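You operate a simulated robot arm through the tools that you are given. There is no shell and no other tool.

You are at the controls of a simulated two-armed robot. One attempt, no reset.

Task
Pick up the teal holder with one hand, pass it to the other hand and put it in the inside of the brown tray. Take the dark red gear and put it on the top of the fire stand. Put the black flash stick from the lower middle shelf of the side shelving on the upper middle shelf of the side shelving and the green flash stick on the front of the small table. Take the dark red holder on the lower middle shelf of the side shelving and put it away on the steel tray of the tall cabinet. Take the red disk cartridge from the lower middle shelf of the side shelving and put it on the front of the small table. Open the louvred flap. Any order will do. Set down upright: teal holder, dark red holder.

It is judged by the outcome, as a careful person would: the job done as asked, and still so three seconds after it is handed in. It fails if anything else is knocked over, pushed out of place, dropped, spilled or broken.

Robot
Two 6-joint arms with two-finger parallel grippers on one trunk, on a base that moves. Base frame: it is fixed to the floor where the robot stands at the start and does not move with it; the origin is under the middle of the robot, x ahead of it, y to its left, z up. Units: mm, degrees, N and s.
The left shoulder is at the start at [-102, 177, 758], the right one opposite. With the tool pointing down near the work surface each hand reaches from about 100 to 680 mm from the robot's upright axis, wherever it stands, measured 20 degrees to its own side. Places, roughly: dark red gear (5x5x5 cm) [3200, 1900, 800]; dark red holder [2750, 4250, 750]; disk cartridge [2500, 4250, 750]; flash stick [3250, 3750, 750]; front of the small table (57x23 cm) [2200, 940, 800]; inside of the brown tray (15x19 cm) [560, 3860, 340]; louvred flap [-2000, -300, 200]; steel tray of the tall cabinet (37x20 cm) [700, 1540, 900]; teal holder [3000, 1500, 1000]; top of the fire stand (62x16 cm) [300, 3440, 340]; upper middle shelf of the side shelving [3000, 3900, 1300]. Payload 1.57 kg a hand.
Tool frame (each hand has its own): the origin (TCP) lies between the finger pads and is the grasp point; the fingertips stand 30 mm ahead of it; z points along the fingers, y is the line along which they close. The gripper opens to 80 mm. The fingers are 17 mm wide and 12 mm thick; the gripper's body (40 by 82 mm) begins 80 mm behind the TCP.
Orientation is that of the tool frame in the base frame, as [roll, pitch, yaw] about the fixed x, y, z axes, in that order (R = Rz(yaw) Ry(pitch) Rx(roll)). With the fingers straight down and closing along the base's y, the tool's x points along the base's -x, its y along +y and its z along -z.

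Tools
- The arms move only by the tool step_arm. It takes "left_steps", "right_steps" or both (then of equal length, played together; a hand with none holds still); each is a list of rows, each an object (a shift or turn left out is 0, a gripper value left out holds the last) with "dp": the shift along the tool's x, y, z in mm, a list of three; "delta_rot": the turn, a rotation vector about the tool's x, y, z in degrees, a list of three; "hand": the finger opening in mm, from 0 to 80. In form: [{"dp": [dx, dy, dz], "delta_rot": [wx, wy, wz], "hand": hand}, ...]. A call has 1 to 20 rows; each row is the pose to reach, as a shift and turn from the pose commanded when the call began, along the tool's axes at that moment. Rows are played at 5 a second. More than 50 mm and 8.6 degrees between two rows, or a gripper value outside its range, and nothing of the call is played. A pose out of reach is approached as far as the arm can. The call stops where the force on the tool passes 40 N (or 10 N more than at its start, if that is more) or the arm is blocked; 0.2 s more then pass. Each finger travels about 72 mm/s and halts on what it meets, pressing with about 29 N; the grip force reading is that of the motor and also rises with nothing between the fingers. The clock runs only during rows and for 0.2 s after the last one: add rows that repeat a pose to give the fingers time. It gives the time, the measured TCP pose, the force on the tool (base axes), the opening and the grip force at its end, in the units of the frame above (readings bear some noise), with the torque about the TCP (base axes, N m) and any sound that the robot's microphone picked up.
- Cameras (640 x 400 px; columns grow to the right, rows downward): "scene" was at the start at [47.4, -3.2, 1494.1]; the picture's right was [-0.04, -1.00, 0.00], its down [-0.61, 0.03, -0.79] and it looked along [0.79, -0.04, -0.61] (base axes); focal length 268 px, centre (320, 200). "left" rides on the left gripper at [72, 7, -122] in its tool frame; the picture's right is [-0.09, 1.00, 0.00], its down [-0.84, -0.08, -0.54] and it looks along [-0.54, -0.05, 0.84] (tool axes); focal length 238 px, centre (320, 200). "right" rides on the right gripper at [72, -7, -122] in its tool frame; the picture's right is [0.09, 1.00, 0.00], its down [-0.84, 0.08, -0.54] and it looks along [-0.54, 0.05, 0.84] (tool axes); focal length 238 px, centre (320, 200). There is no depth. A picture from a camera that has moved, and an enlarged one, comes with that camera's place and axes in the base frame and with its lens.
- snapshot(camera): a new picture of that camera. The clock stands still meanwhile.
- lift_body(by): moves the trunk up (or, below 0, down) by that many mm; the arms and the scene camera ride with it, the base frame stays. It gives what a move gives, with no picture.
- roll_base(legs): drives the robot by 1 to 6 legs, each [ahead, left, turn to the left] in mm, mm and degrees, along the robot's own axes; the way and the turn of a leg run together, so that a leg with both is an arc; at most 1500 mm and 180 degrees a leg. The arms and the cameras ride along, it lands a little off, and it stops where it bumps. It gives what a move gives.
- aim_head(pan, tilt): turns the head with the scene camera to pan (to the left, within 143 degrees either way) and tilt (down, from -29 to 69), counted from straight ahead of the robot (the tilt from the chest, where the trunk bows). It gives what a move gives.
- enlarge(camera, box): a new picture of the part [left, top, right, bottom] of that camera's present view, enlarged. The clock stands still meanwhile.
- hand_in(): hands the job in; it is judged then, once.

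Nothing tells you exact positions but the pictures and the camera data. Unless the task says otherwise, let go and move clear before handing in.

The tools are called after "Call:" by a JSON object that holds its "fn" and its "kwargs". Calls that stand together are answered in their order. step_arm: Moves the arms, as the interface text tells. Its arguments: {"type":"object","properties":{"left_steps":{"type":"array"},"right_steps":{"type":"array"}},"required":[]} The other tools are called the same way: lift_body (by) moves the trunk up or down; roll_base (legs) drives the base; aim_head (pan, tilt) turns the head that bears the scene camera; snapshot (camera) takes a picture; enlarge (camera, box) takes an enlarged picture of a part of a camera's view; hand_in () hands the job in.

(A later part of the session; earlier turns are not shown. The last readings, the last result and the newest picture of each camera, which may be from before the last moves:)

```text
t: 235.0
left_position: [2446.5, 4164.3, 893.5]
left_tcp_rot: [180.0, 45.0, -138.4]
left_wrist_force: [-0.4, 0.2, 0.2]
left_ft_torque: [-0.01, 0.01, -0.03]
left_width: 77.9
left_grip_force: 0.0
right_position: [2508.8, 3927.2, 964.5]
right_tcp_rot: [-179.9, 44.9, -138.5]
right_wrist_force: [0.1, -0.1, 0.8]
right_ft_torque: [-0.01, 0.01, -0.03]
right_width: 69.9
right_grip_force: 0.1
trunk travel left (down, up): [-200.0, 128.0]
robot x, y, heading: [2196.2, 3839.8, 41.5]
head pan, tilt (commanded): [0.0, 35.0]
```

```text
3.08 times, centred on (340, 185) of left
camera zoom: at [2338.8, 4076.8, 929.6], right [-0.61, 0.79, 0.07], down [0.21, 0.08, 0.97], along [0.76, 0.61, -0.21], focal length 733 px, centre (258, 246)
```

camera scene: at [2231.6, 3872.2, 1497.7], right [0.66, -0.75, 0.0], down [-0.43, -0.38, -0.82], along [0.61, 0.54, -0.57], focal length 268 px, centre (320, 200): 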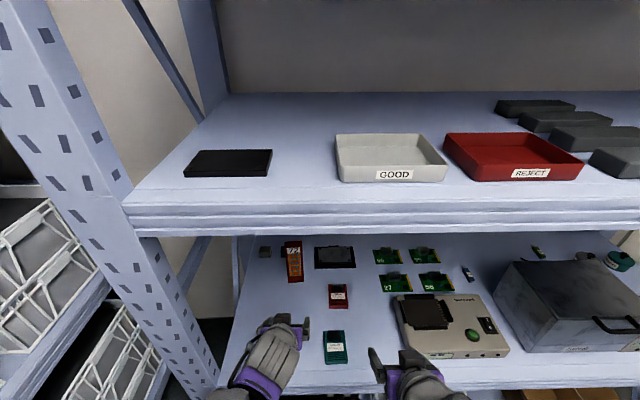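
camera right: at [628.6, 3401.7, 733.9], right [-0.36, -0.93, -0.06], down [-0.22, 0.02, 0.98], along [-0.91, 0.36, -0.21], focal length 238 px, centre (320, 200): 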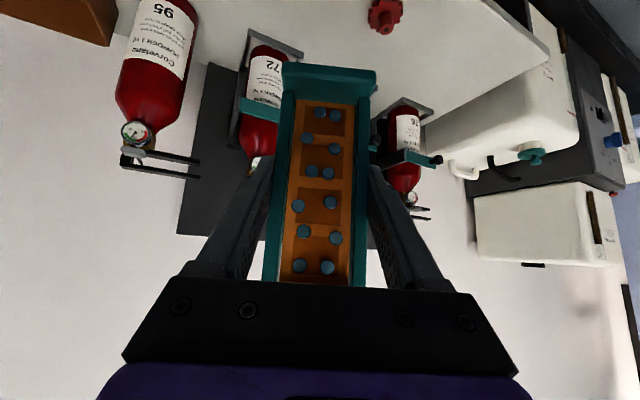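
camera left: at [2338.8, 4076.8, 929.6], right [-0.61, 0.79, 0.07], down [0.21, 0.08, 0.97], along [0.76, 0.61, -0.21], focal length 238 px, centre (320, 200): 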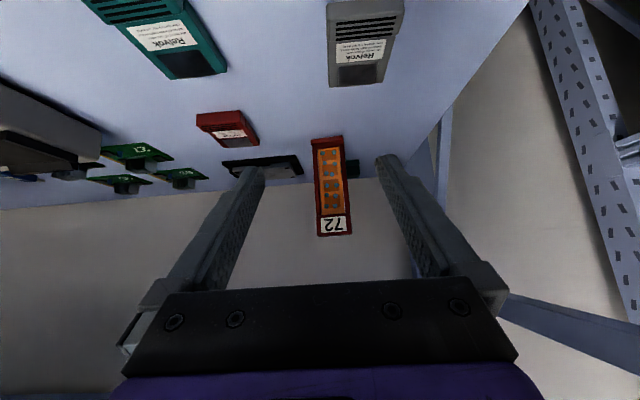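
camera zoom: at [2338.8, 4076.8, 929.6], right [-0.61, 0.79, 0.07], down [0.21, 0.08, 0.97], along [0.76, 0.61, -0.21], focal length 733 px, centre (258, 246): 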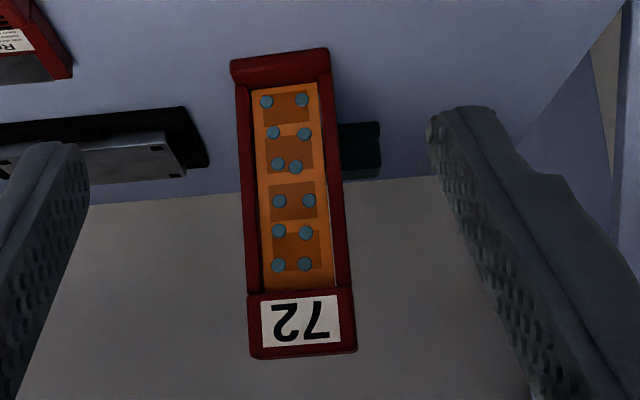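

That is the green stick (65). I'll measure the holder's base more precisely with an enlarged scene view.

Call:
{"fn": "enlarge", "kwargs": {"camera": "scene", "box": [250, 225, 370, 300]}}

Call:
{"fn": "enlarge", "kwargs": {"camera": "scene", "box": [440, 235, 540, 300]}}

```text
5.33 times, centred on (310, 262) of scene
camera zoom: at [2231.6, 3872.2, 1497.7], right [0.66, -0.75, 0.0], down [-0.43, -0.38, -0.82], along [0.61, 0.54, -0.57], focal length 1430 px, centre (373, -133)
```

zoom: 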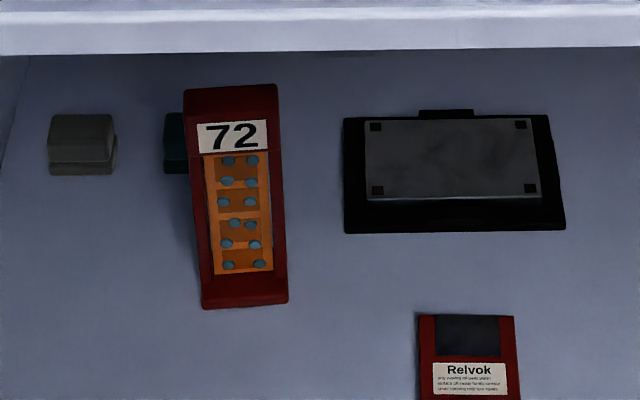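

```text
6.15 times, centred on (490, 268) of scene
camera zoom: at [2231.6, 3872.2, 1497.7], right [0.66, -0.75, 0.0], down [-0.43, -0.38, -0.82], along [0.61, 0.54, -0.57], focal length 1650 px, centre (-726, -215)
```

zoom: 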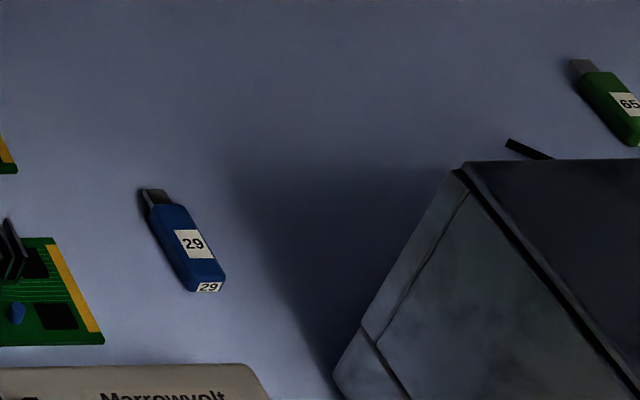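

Shelf surface comes out at z≈742; the holder's centre at about [2630, 4338], turned ~6°. I'll move the left hand to a pre-grasp in front of it with matching yaw.

Call:
{"fn": "step_arm", "kwargs": {"left_steps": [{"dp": [-20, 0, 34], "delta_rot": [-2, 0, -2]}, {"dp": [-40, -1, 68], "delta_rot": [-4.1, 0, -4.1]}, {"dp": [-60, -2, 103], "delta_rot": [-4.1, 0, -4.1]}, {"dp": [-79.6, -2, 137], "delta_rot": [-4.1, 0, -4.1]}, {"dp": [-79.6, -2, 137], "delta_rot": [-4.1, 0, -4.1]}]}}

Call:
{"fn": "snapshot", "kwargs": {"camera": "left"}}

Call:
{"fn": "snapshot", "kwargs": {"camera": "scene"}}

```text
t: 236.2
left_position: [2558.7, 4262.5, 854.3]
left_tcp_rot: [179.9, 44.9, -132.6]
left_wrist_force: [-0.5, -0.2, 1.0]
left_ft_torque: [-0.01, 0.0, -0.01]
left_width: 78.1
left_grip_force: 0.0
right_position: [2508.1, 3926.6, 965.4]
right_tcp_rot: [-180.0, 45.0, -138.6]
right_wrist_force: [0.1, 0.3, 0.2]
right_ft_torque: [0.03, 0.01, 0.0]
right_width: 70.0
right_grip_force: 0.2
trunk travel left (down, up): [-200.0, 128.0]
robot x, y, heading: [2191.7, 3836.0, 41.8]
head pan, tilt (commanded): [0.0, 35.0]
```

```text
taken
camera left: at [2461.6, 4165.2, 889.2], right [-0.69, 0.72, 0.06], down [0.2, 0.1, 0.97], along [0.7, 0.68, -0.21], focal length 238 px, centre (320, 200)
```

left: 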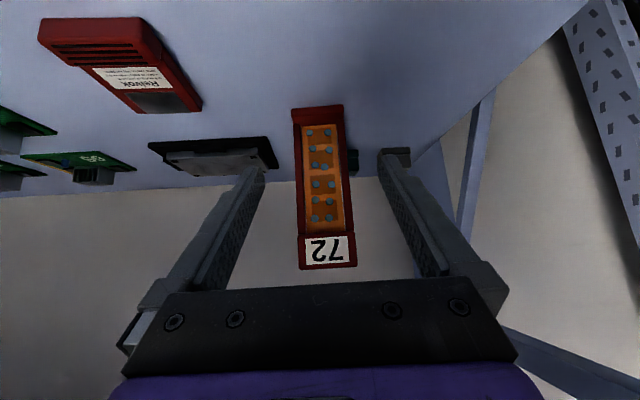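

```text
taken
camera scene: at [2230.5, 3871.3, 1497.7], right [0.66, -0.75, 0.0], down [-0.43, -0.38, -0.82], along [0.61, 0.54, -0.57], focal length 268 px, centre (320, 200)
```

scene: 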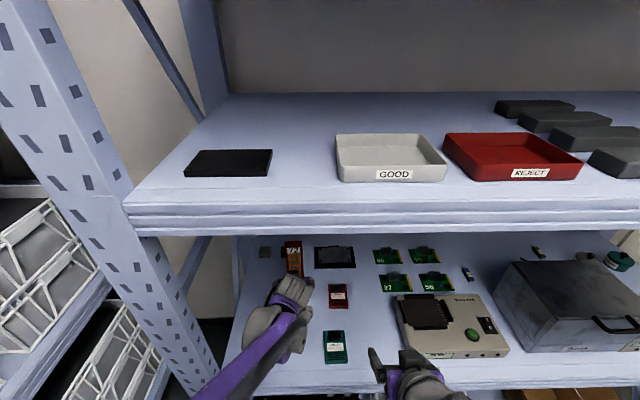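

Aligned. Advancing onto the holder.

Call:
{"fn": "step_arm", "kwargs": {"left_steps": [{"dp": [-17, 0, 40]}, {"dp": [-34, -1, 80]}, {"dp": [-42, -1, 100]}, {"dp": [-42, -1, 100]}]}}

Call:
{"fn": "snapshot", "kwargs": {"camera": "left"}}

```text
t: 237.2
left_position: [2628.3, 4336.8, 812.1]
left_tcp_rot: [-179.9, 44.9, -132.6]
left_wrist_force: [-0.6, 0.0, 0.2]
left_ft_torque: [0.01, -0.01, 0.0]
left_width: 78.1
left_grip_force: 0.0
right_position: [2508.8, 3928.2, 965.6]
right_tcp_rot: [-180.0, 44.9, -138.4]
right_wrist_force: [0.8, -0.1, -0.7]
right_ft_torque: [-0.01, 0.01, 0.0]
right_width: 69.8
right_grip_force: 0.1
trunk travel left (down, up): [-200.0, 128.0]
robot x, y, heading: [2196.2, 3837.7, 41.6]
head pan, tilt (commanded): [0.0, 35.0]
```

```text
taken
camera left: at [2531.0, 4240.7, 847.8], right [-0.69, 0.72, 0.07], down [0.2, 0.1, 0.97], along [0.7, 0.68, -0.21], focal length 238 px, centre (320, 200)
```

left: 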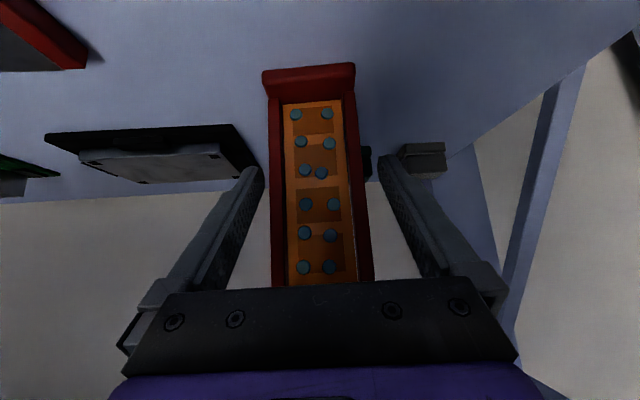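

Call:
{"fn": "step_arm", "kwargs": {"left_steps": [{"hand": 62}, {"hand": 44}, {"hand": 44}, {"hand": 44}]}}

Call:
{"fn": "step_arm", "kwargs": {"left_steps": [{"dp": [-7, 0, -7]}, {"dp": [-20, 0, -20]}, {"dp": [-20, 0, -20]}]}}

Call:
{"fn": "snapshot", "kwargs": {"camera": "left"}}

Call:
{"fn": "snapshot", "kwargs": {"camera": "scene"}}

```text
t: 238.2
left_position: [2628.0, 4336.7, 813.0]
left_tcp_rot: [-179.9, 45.0, -132.7]
left_wrist_force: [-0.2, 0.1, 0.5]
left_ft_torque: [0.03, -0.03, 0.0]
left_width: 55.6
left_grip_force: 28.9
right_position: [2508.7, 3926.1, 966.0]
right_tcp_rot: [179.9, 45.0, -138.6]
right_wrist_force: [0.5, 0.7, -0.8]
right_ft_torque: [-0.02, -0.02, -0.03]
right_width: 69.9
right_grip_force: 0.1
trunk travel left (down, up): [-200.0, 128.0]
robot x, y, heading: [2193.2, 3839.7, 41.8]
head pan, tilt (commanded): [0.0, 35.0]
```

```text
t: 239.0
left_position: [2630.2, 4336.9, 840.5]
left_tcp_rot: [-179.9, 45.1, -132.5]
left_wrist_force: [-0.3, -0.2, -1.0]
left_ft_torque: [0.02, 0.02, 0.01]
left_width: 55.4
left_grip_force: 28.8
right_position: [2509.7, 3927.5, 965.6]
right_tcp_rot: [-179.9, 44.9, -138.5]
right_wrist_force: [0.0, 0.0, 0.3]
right_ft_torque: [-0.01, -0.01, 0.0]
right_width: 70.0
right_grip_force: 0.1
trunk travel left (down, up): [-200.0, 128.0]
robot x, y, heading: [2194.9, 3839.7, 41.6]
head pan, tilt (commanded): [0.0, 35.0]
```

```text
taken
camera left: at [2532.0, 4239.6, 876.7], right [-0.69, 0.72, 0.07], down [0.2, 0.1, 0.97], along [0.7, 0.68, -0.21], focal length 238 px, centre (320, 200)
```

left: 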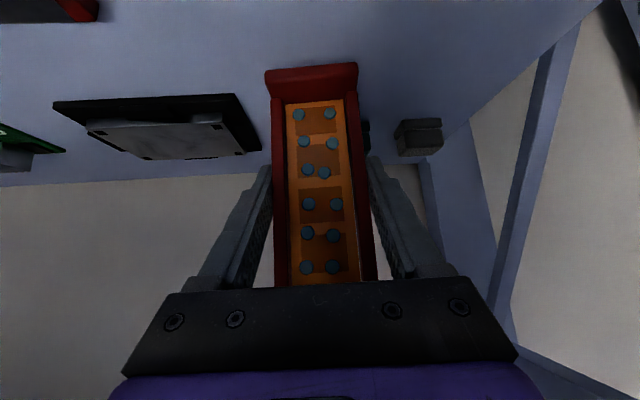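

```text
taken
camera scene: at [2231.3, 3872.0, 1497.7], right [0.66, -0.75, 0.0], down [-0.43, -0.38, -0.82], along [0.61, 0.54, -0.57], focal length 268 px, centre (320, 200)
```

scene: 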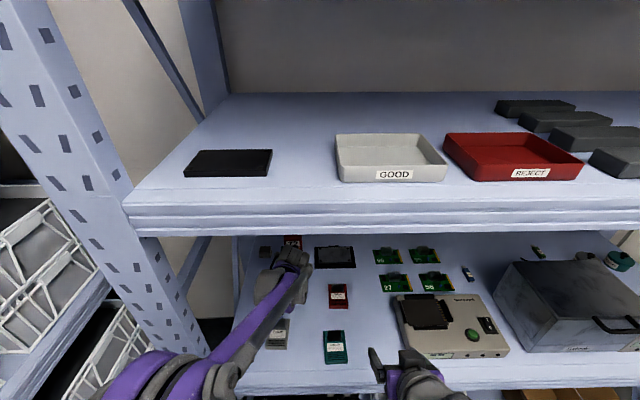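

The dark red holder is held. I'll lift it a little more and draw it back out in front of the shelf.

Call:
{"fn": "step_arm", "kwargs": {"left_steps": [{"dp": [-16, 0, -16]}, {"dp": [-32, 0, -32]}, {"dp": [0, 0, -64]}, {"dp": [33, 0, -97]}, {"dp": [65, 0, -129]}, {"dp": [98, 0, -162]}, {"dp": [131, 0, -194]}, {"dp": [131, 0, -194]}]}}

Call:
{"fn": "snapshot", "kwargs": {"camera": "scene"}}

Call:
{"fn": "snapshot", "kwargs": {"camera": "right"}}

```text
t: 240.8
left_position: [2472.7, 4165.9, 883.9]
left_tcp_rot: [-180.0, 45.0, -132.6]
left_wrist_force: [0.0, 0.3, -0.9]
left_ft_torque: [0.0, 0.03, -0.04]
left_width: 55.3
left_grip_force: 28.9
right_position: [2509.5, 3927.9, 964.9]
right_tcp_rot: [180.0, 44.8, -138.5]
right_wrist_force: [-0.2, -0.2, 0.9]
right_ft_torque: [-0.02, 0.03, -0.01]
right_width: 69.8
right_grip_force: 0.0
trunk travel left (down, up): [-200.0, 128.0]
robot x, y, heading: [2189.9, 3839.0, 41.3]
head pan, tilt (commanded): [0.0, 35.0]
```

```text
taken
camera scene: at [2231.8, 3872.3, 1497.7], right [0.66, -0.75, 0.0], down [-0.43, -0.38, -0.82], along [0.61, 0.54, -0.57], focal length 268 px, centre (320, 200)
```

scene: 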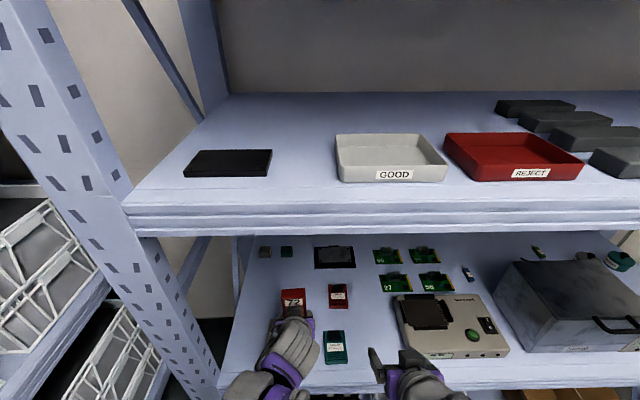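

```text
taken
camera right: at [2411.3, 3831.6, 999.6], right [-0.71, 0.7, -0.06], down [0.11, 0.2, 0.97], along [0.7, 0.68, -0.21], focal length 238 px, centre (320, 200)
```

right: 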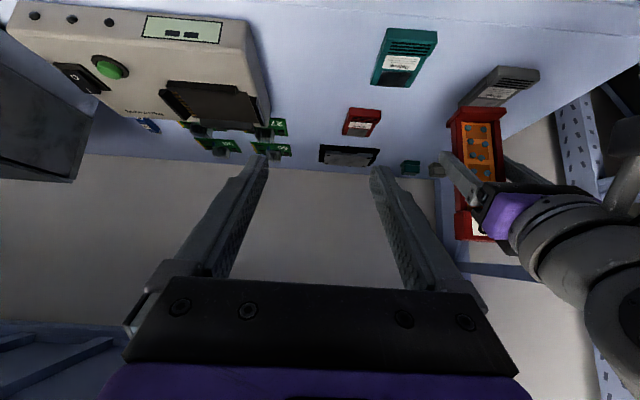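

Holder is out. I'll shift the left hand aside, and lower/turn the right hand to point down for the red cartridge. First a precise look at the cartridge.

Call:
{"fn": "step_arm", "kwargs": {"left_steps": [{"dp": [0, 20, 0]}, {"dp": [0, 40, 0]}, {"dp": [0, 60, 0]}, {"dp": [0, 60, 0]}], "right_steps": [{"dp": [9.6, 20, 37.6], "hand": 80}, {"dp": [19, 40, 75]}, {"dp": [28.7, 60, 112.7]}, {"dp": [28.7, 60, 112.7]}]}}

Call:
{"fn": "step_arm", "kwargs": {"right_steps": [{"delta_rot": [0, 7.5, 0]}, {"delta_rot": [0, 15, 0]}, {"delta_rot": [0, 22.5, 0]}, {"delta_rot": [0, 30, 0]}, {"delta_rot": [0, 37.5, 0]}, {"delta_rot": [0, 45, 0]}, {"delta_rot": [0, 45, 0]}]}}

Call:
{"fn": "snapshot", "kwargs": {"camera": "right"}}

Call:
{"fn": "snapshot", "kwargs": {"camera": "scene"}}

Call:
{"fn": "enlarge", "kwargs": {"camera": "scene", "box": [300, 260, 400, 320]}}

```text
t: 241.8
left_position: [2428.8, 4208.4, 884.9]
left_tcp_rot: [179.9, 45.0, -132.5]
left_wrist_force: [-0.8, -0.4, -1.8]
left_ft_torque: [-0.01, 0.02, -0.02]
left_width: 55.8
left_grip_force: 29.3
right_position: [2512.7, 4012.4, 862.7]
right_tcp_rot: [179.9, 45.0, -138.5]
right_wrist_force: [-0.3, -0.4, -1.1]
right_ft_torque: [0.03, -0.03, 0.02]
right_width: 79.8
right_grip_force: 0.1
trunk travel left (down, up): [-200.0, 128.0]
robot x, y, heading: [2194.7, 3837.9, 41.6]
head pan, tilt (commanded): [0.0, 35.0]
```

```text
t: 243.4
left_position: [2428.7, 4208.0, 885.8]
left_tcp_rot: [179.9, 45.0, -132.6]
left_wrist_force: [-0.3, 0.6, -0.8]
left_ft_torque: [0.0, -0.02, 0.0]
left_width: 55.5
left_grip_force: 29.1
right_position: [2512.4, 4012.6, 864.6]
right_tcp_rot: [-180.0, -0.2, -138.4]
right_wrist_force: [0.7, -0.1, -0.6]
right_ft_torque: [0.04, -0.02, 0.03]
right_width: 79.9
right_grip_force: 0.1
trunk travel left (down, up): [-200.0, 128.0]
robot x, y, heading: [2195.1, 3838.7, 41.6]
head pan, tilt (commanded): [0.0, 35.0]
```

```text
taken
camera right: at [2464.2, 3958.8, 986.8], right [-0.73, 0.68, 0.0], down [0.58, 0.61, 0.54], along [0.37, 0.39, -0.84], focal length 238 px, centre (320, 200)
```

right: 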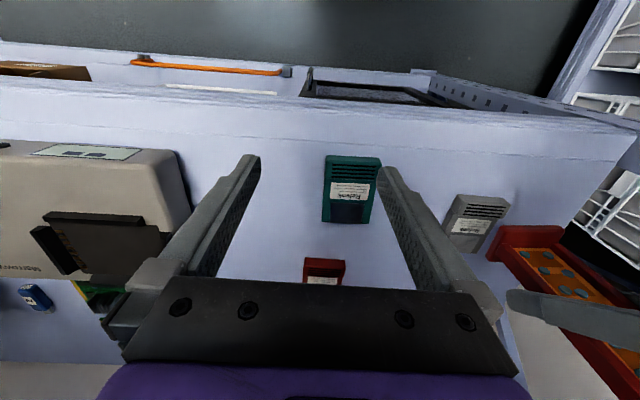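

```text
taken
camera scene: at [2230.8, 3871.4, 1497.7], right [0.66, -0.75, 0.0], down [-0.43, -0.38, -0.82], along [0.61, 0.54, -0.57], focal length 268 px, centre (320, 200)
```

scene: 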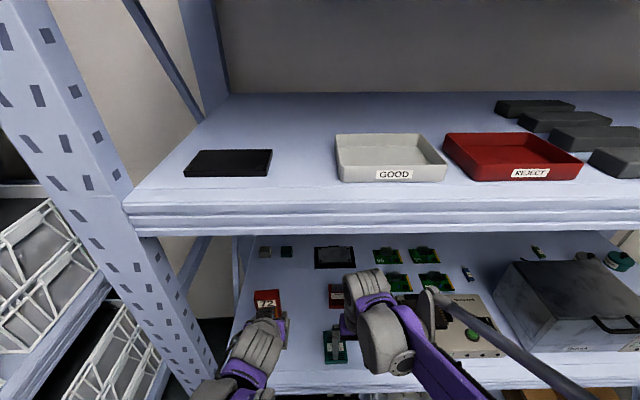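

```text
6.40 times, centred on (350, 290) of scene
camera zoom: at [2230.8, 3871.4, 1497.7], right [0.66, -0.75, 0.0], down [-0.43, -0.38, -0.82], along [0.61, 0.54, -0.57], focal length 1716 px, centre (128, -376)
```

zoom: 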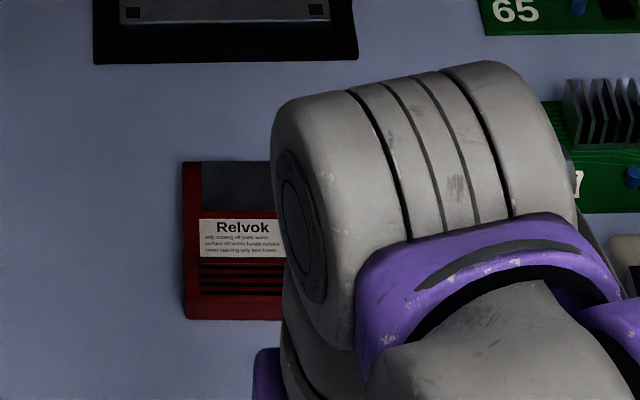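

The red cartridge's centre is about 580 mm ahead and 58 mm right of my axis. I'll move the right hand above it.

Call:
{"fn": "step_arm", "kwargs": {"right_steps": [{"dp": [-45, 5, 0]}, {"dp": [-90, 10, 0]}, {"dp": [-135, 15, 0]}, {"dp": [-180, 20, 0]}, {"dp": [-226, 23, 0]}, {"dp": [-226, 23, 20]}, {"dp": [-226, 23, 20]}]}}

Call:
{"fn": "snapshot", "kwargs": {"camera": "right"}}

Call:
{"fn": "snapshot", "kwargs": {"camera": "scene"}}

```text
t: 245.0
left_position: [2428.6, 4208.6, 884.3]
left_tcp_rot: [180.0, 44.9, -132.5]
left_wrist_force: [-0.6, -1.1, -0.6]
left_ft_torque: [-0.01, -0.02, -0.02]
left_width: 55.4
left_grip_force: 28.8
right_position: [2665.8, 4177.3, 845.0]
right_tcp_rot: [179.9, -0.1, -138.5]
right_wrist_force: [0.0, -0.4, -1.1]
right_ft_torque: [-0.01, 0.04, 0.02]
right_width: 80.1
right_grip_force: 0.1
trunk travel left (down, up): [-200.0, 128.0]
robot x, y, heading: [2197.0, 3839.7, 41.6]
head pan, tilt (commanded): [0.0, 35.0]
```

```text
taken
camera right: at [2616.6, 4124.0, 967.0], right [-0.73, 0.68, 0.0], down [0.58, 0.61, 0.54], along [0.37, 0.39, -0.84], focal length 238 px, centre (320, 200)
```

right: 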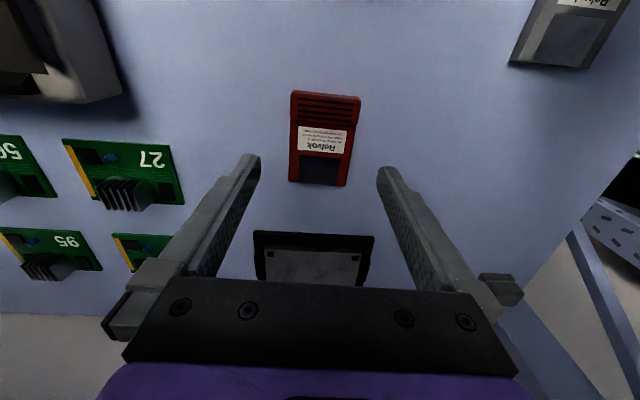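

```text
taken
camera scene: at [2231.3, 3872.1, 1497.7], right [0.66, -0.75, 0.0], down [-0.43, -0.38, -0.82], along [0.61, 0.54, -0.57], focal length 268 px, centre (320, 200)
```

scene: 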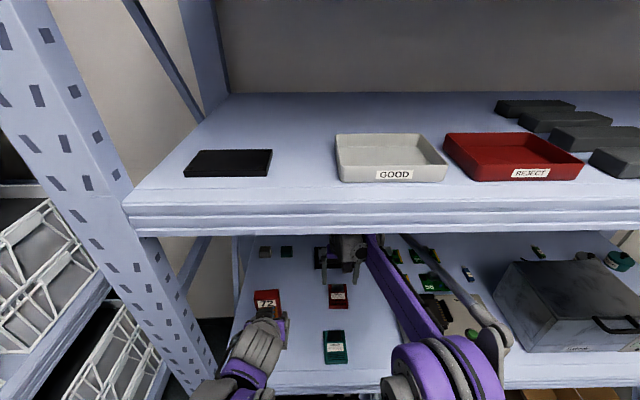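

The cartridge is centred under the open fingers. Lowering to just above the shelf surface.

Call:
{"fn": "step_arm", "kwargs": {"right_steps": [{"dp": [-4, 1, 25]}, {"dp": [-4, 1, 45]}, {"dp": [-4, 1, 60]}, {"dp": [-4, 1, 66]}, {"dp": [-4, 1, 66]}]}}

Call:
{"fn": "snapshot", "kwargs": {"camera": "right"}}

```text
t: 246.2
left_position: [2429.6, 4207.9, 884.3]
left_tcp_rot: [-179.9, 45.1, -132.5]
left_wrist_force: [-0.1, 0.0, -0.3]
left_ft_torque: [-0.03, 0.0, -0.02]
left_width: 55.5
left_grip_force: 28.8
right_position: [2669.6, 4182.0, 779.7]
right_tcp_rot: [-180.0, -0.2, -138.5]
right_wrist_force: [-0.5, -0.2, -0.5]
right_ft_torque: [0.03, -0.01, 0.02]
right_width: 80.0
right_grip_force: 0.0
trunk travel left (down, up): [-200.0, 128.0]
robot x, y, heading: [2197.2, 3837.2, 42.0]
head pan, tilt (commanded): [0.0, 35.0]
```

```text
taken
camera right: at [2620.4, 4129.4, 900.2], right [-0.73, 0.68, 0.0], down [0.58, 0.61, 0.54], along [0.37, 0.39, -0.84], focal length 238 px, centre (320, 200)
```

right: 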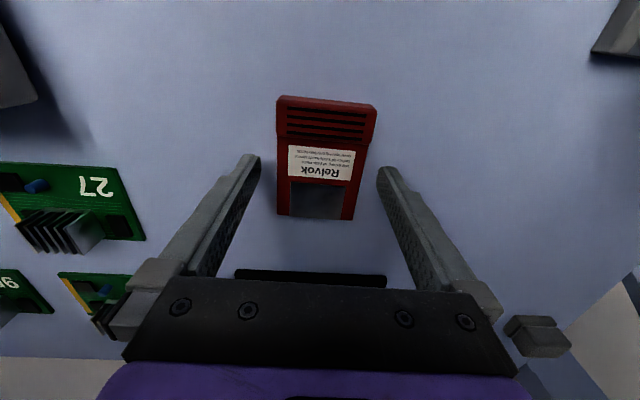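

Call:
{"fn": "step_arm", "kwargs": {"right_steps": [{"dp": [0, 0, 3]}, {"dp": [0, 0, 5]}, {"dp": [0, 0, 5]}]}}

Call:
{"fn": "step_arm", "kwargs": {"right_steps": [{"hand": 66}, {"hand": 50}, {"hand": 40}, {"hand": 40}]}}

Call:
{"fn": "snapshot", "kwargs": {"camera": "right"}}

```text
t: 247.0
left_position: [2428.9, 4207.0, 885.1]
left_tcp_rot: [-180.0, 45.0, -132.5]
left_wrist_force: [0.4, -0.4, -1.3]
left_ft_torque: [0.0, -0.01, -0.01]
left_width: 55.5
left_grip_force: 29.3
right_position: [2668.6, 4182.0, 773.7]
right_tcp_rot: [180.0, -0.1, -138.5]
right_wrist_force: [0.2, -0.2, 0.3]
right_ft_torque: [0.0, 0.0, -0.01]
right_width: 79.9
right_grip_force: 0.1
trunk travel left (down, up): [-200.0, 128.0]
robot x, y, heading: [2195.6, 3836.7, 41.5]
head pan, tilt (commanded): [0.0, 35.0]
```

```text
t: 248.0
left_position: [2429.3, 4207.0, 885.6]
left_tcp_rot: [-180.0, 45.0, -132.7]
left_wrist_force: [0.2, 0.4, -1.4]
left_ft_torque: [0.03, 0.01, -0.01]
left_width: 55.5
left_grip_force: 28.7
right_position: [2669.6, 4182.4, 773.2]
right_tcp_rot: [180.0, -0.1, -138.5]
right_wrist_force: [0.1, -0.2, 0.6]
right_ft_torque: [0.01, -0.02, 0.01]
right_width: 59.3
right_grip_force: 28.9
trunk travel left (down, up): [-200.0, 128.0]
robot x, y, heading: [2192.4, 3840.5, 41.6]
head pan, tilt (commanded): [0.0, 35.0]
```

```text
taken
camera right: at [2620.3, 4129.4, 895.1], right [-0.73, 0.68, 0.0], down [0.58, 0.61, 0.54], along [0.37, 0.39, -0.84], focal length 238 px, centre (320, 200)
```

right: 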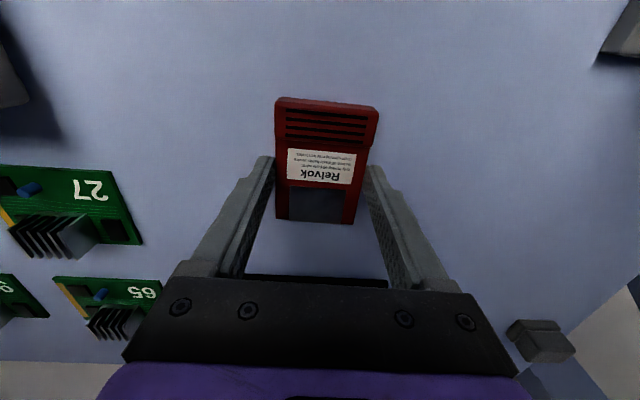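

Gripped at 59 mm. Lifting.

Call:
{"fn": "step_arm", "kwargs": {"right_steps": [{"dp": [0, 0, -10]}, {"dp": [0, 0, -35]}, {"dp": [0, 0, -70]}, {"dp": [0, 0, -70]}]}}

Call:
{"fn": "snapshot", "kwargs": {"camera": "right"}}

```text
t: 249.0
left_position: [2429.5, 4208.1, 883.3]
left_tcp_rot: [-180.0, 45.0, -132.6]
left_wrist_force: [-0.5, 0.1, -1.6]
left_ft_torque: [-0.03, 0.02, -0.01]
left_width: 55.8
left_grip_force: 29.0
right_position: [2667.8, 4182.6, 845.1]
right_tcp_rot: [-180.0, 0.0, -138.4]
right_wrist_force: [0.4, 0.0, -1.4]
right_ft_torque: [0.03, -0.01, 0.0]
right_width: 59.4
right_grip_force: 29.6
trunk travel left (down, up): [-200.0, 128.0]
robot x, y, heading: [2194.3, 3834.3, 41.7]
head pan, tilt (commanded): [0.0, 35.0]
```

```text
taken
camera right: at [2619.7, 4129.7, 965.9], right [-0.73, 0.68, 0.0], down [0.58, 0.61, 0.54], along [0.37, 0.39, -0.84], focal length 238 px, centre (320, 200)
```

right: 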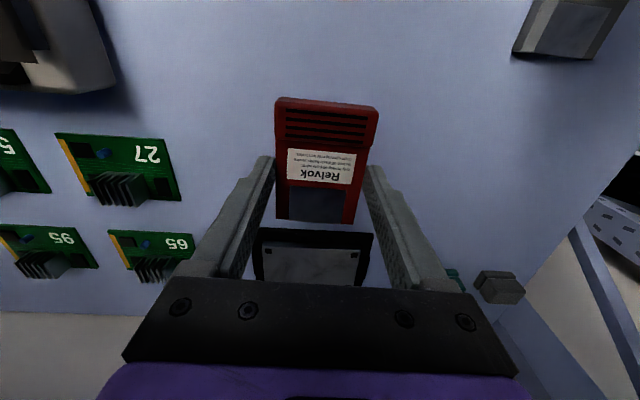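

The red cartridge is held. Pulling the right hand back out, then backing the base away from the shelf.

Call:
{"fn": "step_arm", "kwargs": {"right_steps": [{"dp": [45, 0, -5]}, {"dp": [90, 0, -10]}, {"dp": [135, 0, -15]}, {"dp": [180, 0, -20]}, {"dp": [225, 0, -20]}, {"dp": [225, 0, -20]}]}}

Call:
{"fn": "roll_base", "kwargs": {"legs": [[-330, 0, 0]]}}

Call:
{"fn": "snapshot", "kwargs": {"camera": "scene"}}

```text
t: 250.4
left_position: [2429.5, 4208.9, 884.4]
left_tcp_rot: [-180.0, 44.9, -132.6]
left_wrist_force: [-0.1, 0.1, -0.9]
left_ft_torque: [-0.03, 0.0, 0.01]
left_width: 55.1
left_grip_force: 29.2
right_position: [2500.9, 4034.3, 863.0]
right_tcp_rot: [-180.0, -0.2, -138.5]
right_wrist_force: [1.0, -0.2, -1.4]
right_ft_torque: [0.01, 0.02, 0.0]
right_width: 59.3
right_grip_force: 29.0
trunk travel left (down, up): [-200.0, 128.0]
robot x, y, heading: [2193.3, 3839.0, 41.8]
head pan, tilt (commanded): [0.0, 35.0]
```

```text
t: 252.6
left_position: [2182.4, 3988.8, 884.5]
left_tcp_rot: [-180.0, 45.1, -132.8]
left_wrist_force: [0.7, 0.1, -1.4]
left_ft_torque: [-0.01, 0.01, -0.03]
left_width: 55.6
left_grip_force: 28.8
right_position: [2253.6, 3812.4, 864.5]
right_tcp_rot: [180.0, 0.0, -138.7]
right_wrist_force: [-0.6, 0.3, -0.6]
right_ft_torque: [0.02, -0.01, 0.01]
right_width: 59.5
right_grip_force: 29.1
trunk travel left (down, up): [-200.0, 128.0]
robot x, y, heading: [1949.2, 3622.4, 41.5]
head pan, tilt (commanded): [0.0, 35.0]
```

```text
taken
camera scene: at [1983.6, 3652.5, 1497.7], right [0.66, -0.75, 0.0], down [-0.43, -0.38, -0.82], along [0.61, 0.54, -0.57], focal length 268 px, centre (320, 200)
```

scene: 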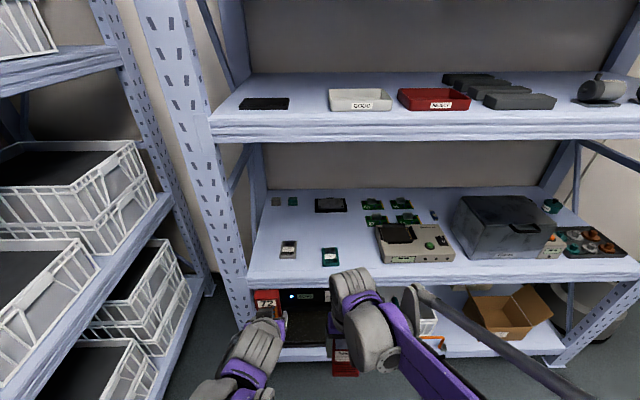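

Both items are out. Now I'll strafe right past the middle table and back into the corridor toward the small table and cabinet.

Call:
{"fn": "roll_base", "kwargs": {"legs": [[30, -1180, 0], [-250, -270, 0]]}}

Call:
{"fn": "aim_head", "kwargs": {"pan": -60, "tilt": 30}}

Call:
{"fn": "snapshot", "kwargs": {"camera": "scene"}}

Call:
{"fn": "aim_head", "kwargs": {"pan": 130, "tilt": 30}}

Call:
{"fn": "snapshot", "kwargs": {"camera": "scene"}}

```text
t: 265.7
left_position: [2973.3, 2761.4, 885.6]
left_tcp_rot: [180.0, 45.0, -133.0]
left_wrist_force: [-0.3, 1.1, -1.4]
left_ft_torque: [0.02, -0.02, -0.03]
left_width: 55.8
left_grip_force: 29.1
right_position: [3042.8, 2586.3, 863.3]
right_tcp_rot: [179.9, 0.0, -139.0]
right_wrist_force: [-0.5, -0.3, -0.2]
right_ft_torque: [-0.01, 0.0, -0.01]
right_width: 59.3
right_grip_force: 28.6
trunk travel left (down, up): [-200.0, 128.0]
robot x, y, heading: [2737.4, 2395.4, 41.2]
head pan, tilt (commanded): [0.0, 35.0]
```

```text
t: 267.0
left_position: [2973.5, 2762.0, 884.1]
left_tcp_rot: [-180.0, 45.0, -133.1]
left_wrist_force: [-0.3, -0.8, -0.9]
left_ft_torque: [0.0, 0.0, -0.01]
left_width: 55.2
left_grip_force: 29.1
right_position: [3042.3, 2586.3, 864.7]
right_tcp_rot: [180.0, -0.1, -139.0]
right_wrist_force: [0.2, -1.1, -0.4]
right_ft_torque: [0.02, -0.02, 0.0]
right_width: 59.3
right_grip_force: 28.9
trunk travel left (down, up): [-200.0, 128.0]
robot x, y, heading: [2737.0, 2394.5, 41.3]
head pan, tilt (commanded): [-60.0, 30.0]
```

```text
taken
camera scene: at [2791.6, 2340.6, 1505.5], right [-0.32, -0.95, 0.0], down [-0.47, 0.16, -0.87], along [0.82, -0.28, -0.5], focal length 268 px, centre (320, 200)
```

scene: 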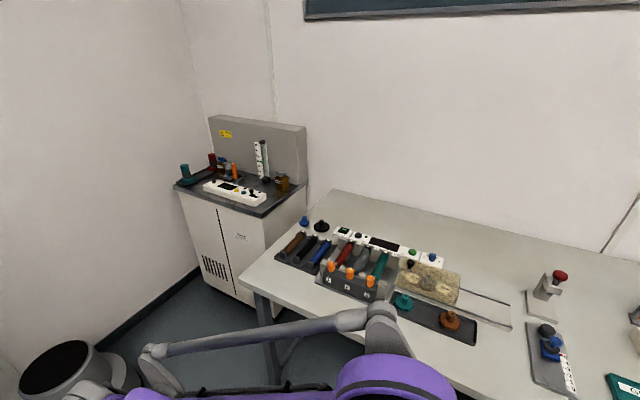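

```text
t: 269.8
left_position: [2972.8, 2762.8, 884.5]
left_tcp_rot: [180.0, 45.0, -133.2]
left_wrist_force: [0.1, 0.2, -1.9]
left_ft_torque: [0.0, -0.01, -0.01]
left_width: 55.3
left_grip_force: 29.1
right_position: [3041.5, 2586.3, 862.8]
right_tcp_rot: [179.9, -0.1, -139.0]
right_wrist_force: [-0.2, 0.0, -0.4]
right_ft_torque: [-0.02, -0.01, -0.01]
right_width: 59.3
right_grip_force: 29.0
trunk travel left (down, up): [-200.0, 128.0]
robot x, y, heading: [2734.8, 2395.6, 41.1]
head pan, tilt (commanded): [130.0, 30.0]
```

```text
taken
camera scene: at [2616.7, 2383.8, 1505.5], right [0.15, 0.99, 0.0], down [0.49, -0.08, -0.87], along [-0.86, 0.13, -0.5], focal length 268 px, centre (320, 200)
```

scene: 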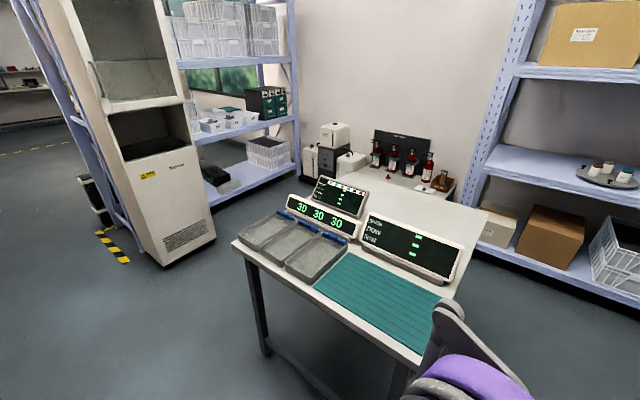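

Backing along the corridor to the small table, then turning right to face it.

Call:
{"fn": "roll_base", "kwargs": {"legs": [[-1290, 0, 0], [0, 0, -89]]}}

Call:
{"fn": "aim_head", "kwargs": {"pan": 0, "tilt": 45}}

Call:
{"fn": "snapshot", "kwargs": {"camera": "scene"}}

```text
t: 280.1
left_position: [2128.3, 1322.8, 885.4]
left_tcp_rot: [180.0, 45.0, 138.7]
left_wrist_force: [0.1, 0.5, -1.4]
left_ft_torque: [-0.01, 0.0, 0.0]
left_width: 55.8
left_grip_force: 29.4
right_position: [1953.8, 1248.8, 864.1]
right_tcp_rot: [-180.0, -0.1, 132.8]
right_wrist_force: [0.0, 0.7, -1.1]
right_ft_torque: [0.02, 0.02, -0.02]
right_width: 59.2
right_grip_force: 28.8
trunk travel left (down, up): [-200.0, 128.0]
robot x, y, heading: [1754.2, 1552.9, -46.9]
head pan, tilt (commanded): [130.0, 30.0]
```

```text
t: 282.2
left_position: [2128.3, 1324.3, 884.4]
left_tcp_rot: [-180.0, 45.0, 138.6]
left_wrist_force: [-0.2, 0.2, -1.0]
left_ft_torque: [-0.03, 0.04, -0.02]
left_width: 55.5
left_grip_force: 28.8
right_position: [1953.8, 1250.6, 864.0]
right_tcp_rot: [-180.0, -0.1, 132.8]
right_wrist_force: [-0.2, -0.5, -0.4]
right_ft_torque: [0.0, -0.01, -0.03]
right_width: 59.2
right_grip_force: 28.9
trunk travel left (down, up): [-200.0, 128.0]
robot x, y, heading: [1749.9, 1554.2, -47.2]
head pan, tilt (commanded): [0.0, 45.0]
```

```text
taken
camera scene: at [1781.5, 1519.7, 1482.9], right [-0.73, -0.68, 0.0], down [-0.48, 0.52, -0.71], along [0.48, -0.52, -0.71], focal length 268 px, centre (320, 200)
```

scene: 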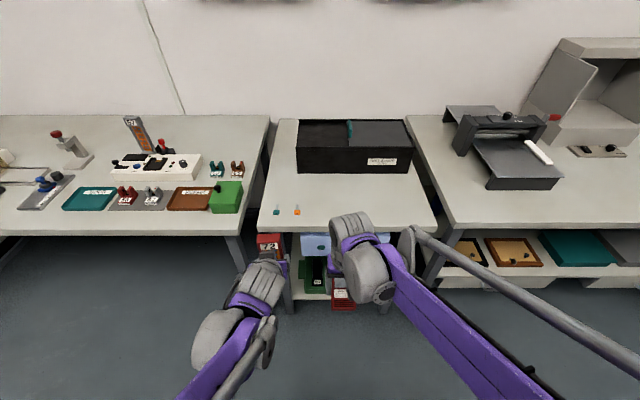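

The small table is ahead, with clear space in front of the black box to the right of two small screwdrivers. I'll raise both hands for clearance and roll closer.

Call:
{"fn": "step_arm", "kwargs": {"left_steps": [{"dp": [-28, 0, -28]}, {"dp": [-57, 0, -57]}, {"dp": [-85, 0, -85]}, {"dp": [-85, 0, -85]}], "right_steps": [{"dp": [0, 0, -40]}, {"dp": [0, 0, -80]}, {"dp": [0, 0, -100]}, {"dp": [0, 0, -100]}]}}

Call:
{"fn": "roll_base", "kwargs": {"legs": [[230, 0, 0]]}}

Call:
{"fn": "snapshot", "kwargs": {"camera": "scene"}}

Call:
{"fn": "snapshot", "kwargs": {"camera": "right"}}

```text
t: 283.2
left_position: [2129.6, 1326.7, 1003.9]
left_tcp_rot: [-180.0, 45.1, 138.6]
left_wrist_force: [-0.3, -0.2, -1.3]
left_ft_torque: [0.01, 0.01, -0.01]
left_width: 55.7
left_grip_force: 28.8
right_position: [1953.5, 1249.5, 963.8]
right_tcp_rot: [-179.9, -0.1, 132.8]
right_wrist_force: [-0.4, -0.1, -0.8]
right_ft_torque: [0.0, 0.01, 0.0]
right_width: 59.0
right_grip_force: 28.9
trunk travel left (down, up): [-200.0, 128.0]
robot x, y, heading: [1751.3, 1548.7, -47.2]
head pan, tilt (commanded): [0.0, 45.0]
```

```text
t: 284.9
left_position: [2285.1, 1156.2, 1004.3]
left_tcp_rot: [179.9, 44.9, 138.6]
left_wrist_force: [0.8, -0.4, -2.1]
left_ft_torque: [0.0, 0.01, 0.01]
left_width: 55.6
left_grip_force: 28.9
right_position: [2111.7, 1078.9, 963.1]
right_tcp_rot: [180.0, -0.1, 132.8]
right_wrist_force: [0.8, 0.5, -0.9]
right_ft_torque: [0.02, 0.01, 0.01]
right_width: 59.0
right_grip_force: 28.4
trunk travel left (down, up): [-200.0, 128.0]
robot x, y, heading: [1910.9, 1378.5, -47.1]
head pan, tilt (commanded): [0.0, 45.0]
```

```text
taken
camera scene: at [1939.5, 1349.3, 1482.9], right [-0.73, -0.68, 0.0], down [-0.48, 0.52, -0.71], along [0.48, -0.52, -0.71], focal length 268 px, centre (320, 200)
```

scene: 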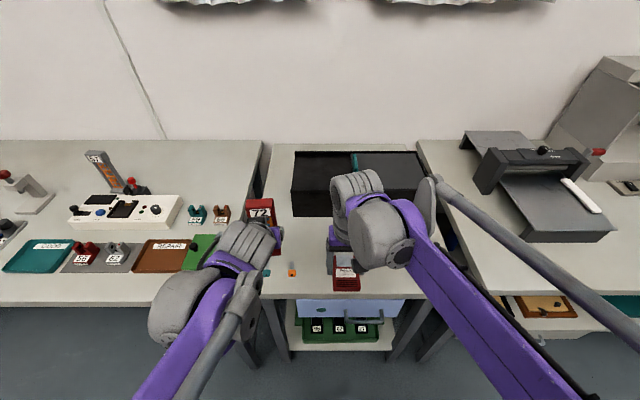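

```text
taken
camera right: at [2057.9, 1126.5, 1084.9], right [0.67, 0.74, 0.0], down [0.63, -0.56, 0.54], along [0.4, -0.36, -0.84], focal length 238 px, centre (320, 200)
```

right: 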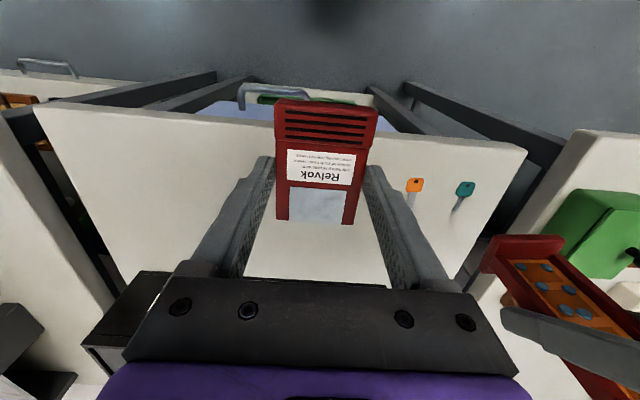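

The small items are keys; table surface is about z 810. I'll move the right hand forward over the clear area and lower the cartridge.

Call:
{"fn": "step_arm", "kwargs": {"right_steps": [{"dp": [-45, -5, 0]}, {"dp": [-90, -10, 0]}, {"dp": [-135, -15, 0]}, {"dp": [-155, -18, 20]}, {"dp": [-155, -18, 60]}, {"dp": [-155, -18, 95]}, {"dp": [-155, -18, 95]}]}}

Call:
{"fn": "snapshot", "kwargs": {"camera": "right"}}

Call:
{"fn": "snapshot", "kwargs": {"camera": "scene"}}

```text
t: 286.5
left_position: [2285.1, 1157.0, 1004.9]
left_tcp_rot: [-180.0, 45.1, 138.6]
left_wrist_force: [0.0, -0.1, -0.7]
left_ft_torque: [-0.01, -0.01, 0.0]
left_width: 55.7
left_grip_force: 28.9
right_position: [2199.9, 953.0, 867.1]
right_tcp_rot: [-180.0, -0.1, 132.7]
right_wrist_force: [-0.7, -0.1, -0.1]
right_ft_torque: [0.02, 0.02, -0.01]
right_width: 59.3
right_grip_force: 28.6
trunk travel left (down, up): [-200.0, 128.0]
robot x, y, heading: [1909.5, 1380.1, -47.5]
head pan, tilt (commanded): [0.0, 45.0]
```

```text
taken
camera right: at [2146.7, 1000.6, 988.6], right [0.67, 0.74, 0.0], down [0.62, -0.56, 0.54], along [0.4, -0.36, -0.84], focal length 238 px, centre (320, 200)
```

right: 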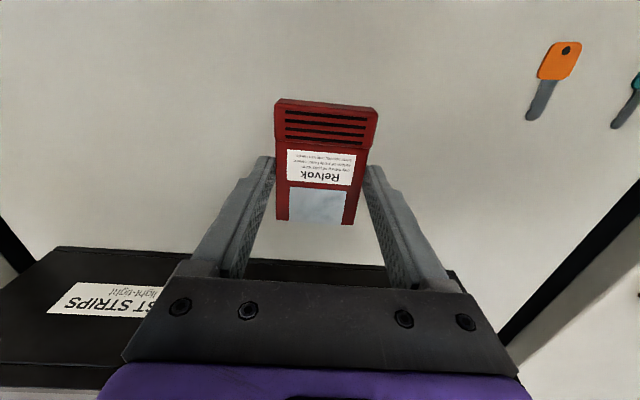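

```text
taken
camera scene: at [1938.9, 1349.9, 1482.9], right [-0.73, -0.68, 0.0], down [-0.48, 0.52, -0.71], along [0.48, -0.52, -0.71], focal length 268 px, centre (320, 200)
```

scene: 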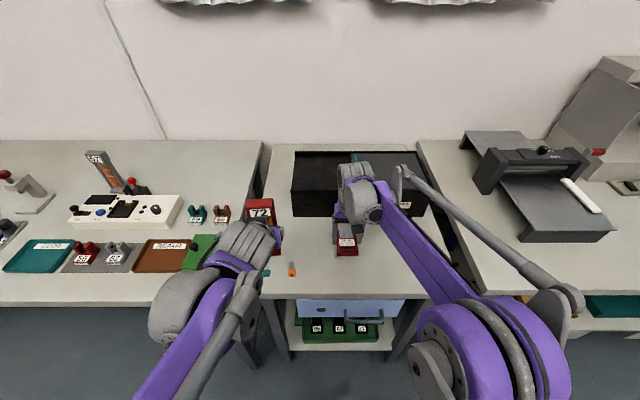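

Call:
{"fn": "step_arm", "kwargs": {"right_steps": [{"dp": [0, 0, 6]}, {"dp": [0, 0, 11]}, {"dp": [0, 0, 11]}]}}

Call:
{"fn": "step_arm", "kwargs": {"right_steps": [{"dp": [0, 0, 2]}, {"dp": [0, 0, 3]}, {"dp": [0, 0, 3]}]}}

Call:
{"fn": "step_arm", "kwargs": {"right_steps": [{"dp": [0, 0, 2]}, {"dp": [0, 0, 2]}]}}

Call:
{"fn": "step_arm", "kwargs": {"right_steps": [{"dp": [0, 0, 2]}, {"dp": [0, 0, 2]}]}}

```text
t: 287.3
left_position: [2286.0, 1155.5, 1004.6]
left_tcp_rot: [179.9, 45.0, 138.7]
left_wrist_force: [-0.4, 1.8, -1.5]
left_ft_torque: [0.0, -0.01, -0.04]
left_width: 55.5
left_grip_force: 28.7
right_position: [2201.9, 952.6, 859.1]
right_tcp_rot: [-180.0, 0.0, 132.7]
right_wrist_force: [-0.5, 0.1, -2.2]
right_ft_torque: [0.01, -0.01, 0.0]
right_width: 59.3
right_grip_force: 28.9
trunk travel left (down, up): [-200.0, 128.0]
robot x, y, heading: [1908.8, 1378.1, -47.2]
head pan, tilt (commanded): [0.0, 45.0]
```

```text
t: 288.1
left_position: [2285.1, 1155.9, 1004.3]
left_tcp_rot: [179.9, 45.0, 138.6]
left_wrist_force: [-0.5, -0.1, -1.4]
left_ft_torque: [0.0, 0.01, 0.04]
left_width: 55.6
left_grip_force: 28.7
right_position: [2202.1, 952.6, 853.3]
right_tcp_rot: [-180.0, 0.0, 132.7]
right_wrist_force: [0.7, -0.4, -0.6]
right_ft_torque: [0.01, 0.01, 0.01]
right_width: 59.1
right_grip_force: 28.9
trunk travel left (down, up): [-200.0, 128.0]
robot x, y, heading: [1910.4, 1379.7, -47.1]
head pan, tilt (commanded): [0.0, 45.0]
```

```text
t: 288.7
left_position: [2284.6, 1158.0, 1003.2]
left_tcp_rot: [180.0, 45.1, 138.6]
left_wrist_force: [-0.5, -0.5, -0.5]
left_ft_torque: [0.0, 0.0, 0.04]
left_width: 55.5
left_grip_force: 28.5
right_position: [2202.5, 952.8, 852.3]
right_tcp_rot: [-180.0, -0.1, 132.7]
right_wrist_force: [-0.2, 0.2, -1.4]
right_ft_torque: [0.01, -0.06, 0.02]
right_width: 59.4
right_grip_force: 28.7
trunk travel left (down, up): [-200.0, 128.0]
robot x, y, heading: [1911.0, 1381.0, -47.3]
head pan, tilt (commanded): [0.0, 45.0]
```

```text
t: 289.3
left_position: [2285.8, 1156.4, 1004.7]
left_tcp_rot: [-180.0, 45.0, 138.6]
left_wrist_force: [-0.5, -0.4, -1.6]
left_ft_torque: [-0.01, 0.0, 0.04]
left_width: 55.5
left_grip_force: 29.2
right_position: [2202.7, 953.4, 849.5]
right_tcp_rot: [-180.0, -0.1, 132.7]
right_wrist_force: [0.0, 0.6, -0.1]
right_ft_torque: [-0.02, -0.01, 0.02]
right_width: 59.3
right_grip_force: 28.3
trunk travel left (down, up): [-200.0, 128.0]
robot x, y, heading: [1914.0, 1379.9, -47.3]
head pan, tilt (commanded): [0.0, 45.0]
```

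Call:
{"fn": "step_arm", "kwargs": {"right_steps": [{"dp": [0, 0, 2]}, {"dp": [0, 0, 3]}, {"dp": [0, 0, 3]}]}}

Call:
{"fn": "step_arm", "kwargs": {"right_steps": [{"dp": [0, 0, 2]}, {"dp": [0, 0, 2]}]}}

Call:
{"fn": "step_arm", "kwargs": {"right_steps": [{"dp": [0, 0, 2]}, {"dp": [0, 0, 2]}]}}

Call:
{"fn": "step_arm", "kwargs": {"right_steps": [{"dp": [0, 0, 2]}, {"dp": [0, 0, 2]}]}}

```text
t: 290.1
left_position: [2285.1, 1155.4, 1004.4]
left_tcp_rot: [180.0, 45.0, 138.6]
left_wrist_force: [0.3, -0.3, -0.7]
left_ft_torque: [0.0, 0.01, 0.01]
left_width: 55.4
left_grip_force: 29.0
right_position: [2202.1, 953.9, 847.2]
right_tcp_rot: [-180.0, -0.2, 132.7]
right_wrist_force: [0.3, -0.2, -1.0]
right_ft_torque: [0.03, -0.02, -0.02]
right_width: 59.3
right_grip_force: 29.2
trunk travel left (down, up): [-200.0, 128.0]
robot x, y, heading: [1909.3, 1380.6, -47.1]
head pan, tilt (commanded): [0.0, 45.0]
```

```text
t: 290.7
left_position: [2285.2, 1156.7, 1004.2]
left_tcp_rot: [179.9, 45.0, 138.6]
left_wrist_force: [0.4, 0.0, -0.3]
left_ft_torque: [-0.05, 0.0, -0.04]
left_width: 55.6
left_grip_force: 28.8
right_position: [2202.9, 953.4, 845.9]
right_tcp_rot: [-180.0, -0.1, 132.7]
right_wrist_force: [-0.3, -0.3, -1.1]
right_ft_torque: [0.0, -0.01, 0.0]
right_width: 59.0
right_grip_force: 29.1
trunk travel left (down, up): [-200.0, 128.0]
robot x, y, heading: [1909.4, 1381.7, -47.3]
head pan, tilt (commanded): [0.0, 45.0]
```

```text
t: 291.3
left_position: [2286.7, 1156.0, 1004.2]
left_tcp_rot: [-180.0, 44.9, 138.6]
left_wrist_force: [0.0, 0.5, -1.6]
left_ft_torque: [0.0, -0.01, 0.03]
left_width: 55.2
left_grip_force: 29.2
right_position: [2203.2, 951.7, 843.4]
right_tcp_rot: [180.0, -0.1, 132.7]
right_wrist_force: [0.7, -0.3, -1.0]
right_ft_torque: [-0.03, 0.01, -0.02]
right_width: 59.3
right_grip_force: 29.3
trunk travel left (down, up): [-200.0, 128.0]
robot x, y, heading: [1909.3, 1383.7, -47.3]
head pan, tilt (commanded): [0.0, 45.0]
```

```text
t: 291.9
left_position: [2286.0, 1156.8, 1004.2]
left_tcp_rot: [-180.0, 45.0, 138.7]
left_wrist_force: [0.5, 0.1, 0.2]
left_ft_torque: [0.01, 0.02, -0.05]
left_width: 55.7
left_grip_force: 29.2
right_position: [2202.9, 953.1, 842.0]
right_tcp_rot: [180.0, -0.1, 132.7]
right_wrist_force: [-1.0, -0.1, -1.2]
right_ft_torque: [0.0, 0.02, 0.0]
right_width: 58.9
right_grip_force: 29.1
trunk travel left (down, up): [-200.0, 128.0]
robot x, y, heading: [1911.2, 1380.8, -47.1]
head pan, tilt (commanded): [0.0, 45.0]
```

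Call:
{"fn": "step_arm", "kwargs": {"right_steps": [{"dp": [0, 0, 1.5]}, {"dp": [0, 0, 3]}, {"dp": [0, 0, 3]}]}}

Call:
{"fn": "step_arm", "kwargs": {"right_steps": [{"dp": [0, 0, 1.5]}, {"dp": [0, 0, 3]}, {"dp": [0, 0, 3]}]}}

Call:
{"fn": "snapshot", "kwargs": {"camera": "right"}}

```text
t: 292.7
left_position: [2286.5, 1156.0, 1003.4]
left_tcp_rot: [-180.0, 45.0, 138.6]
left_wrist_force: [-0.3, 0.1, -0.7]
left_ft_torque: [0.02, 0.0, -0.05]
left_width: 55.3
left_grip_force: 28.7
right_position: [2202.6, 952.1, 839.0]
right_tcp_rot: [-180.0, -0.1, 132.7]
right_wrist_force: [0.8, 0.3, 0.0]
right_ft_torque: [0.0, 0.0, -0.03]
right_width: 59.3
right_grip_force: 29.3
trunk travel left (down, up): [-200.0, 128.0]
robot x, y, heading: [1911.7, 1377.8, -47.4]
head pan, tilt (commanded): [0.0, 45.0]
```

```text
t: 293.5
left_position: [2284.6, 1156.1, 1003.9]
left_tcp_rot: [180.0, 45.0, 138.6]
left_wrist_force: [-0.5, 0.2, -1.4]
left_ft_torque: [-0.01, 0.0, 0.0]
left_width: 55.5
left_grip_force: 28.9
right_position: [2203.1, 952.9, 835.6]
right_tcp_rot: [180.0, 0.0, 132.7]
right_wrist_force: [-0.2, 0.6, -0.7]
right_ft_torque: [0.0, 0.02, 0.01]
right_width: 59.1
right_grip_force: 29.0
trunk travel left (down, up): [-200.0, 128.0]
robot x, y, heading: [1914.4, 1381.0, -47.2]
head pan, tilt (commanded): [0.0, 45.0]
```

```text
taken
camera right: at [2150.1, 1000.7, 956.6], right [0.67, 0.74, 0.0], down [0.62, -0.56, 0.54], along [0.4, -0.36, -0.84], focal length 238 px, centre (320, 200)
```

right: 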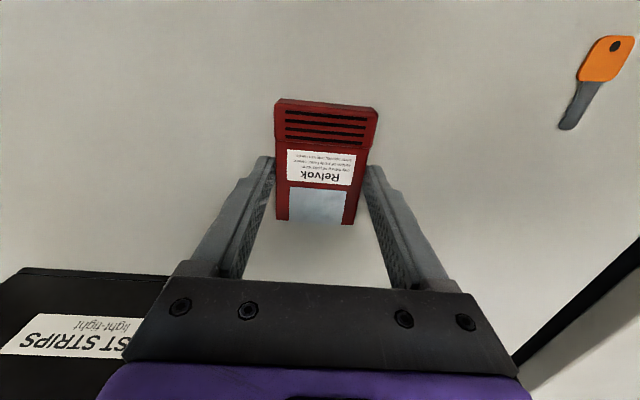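

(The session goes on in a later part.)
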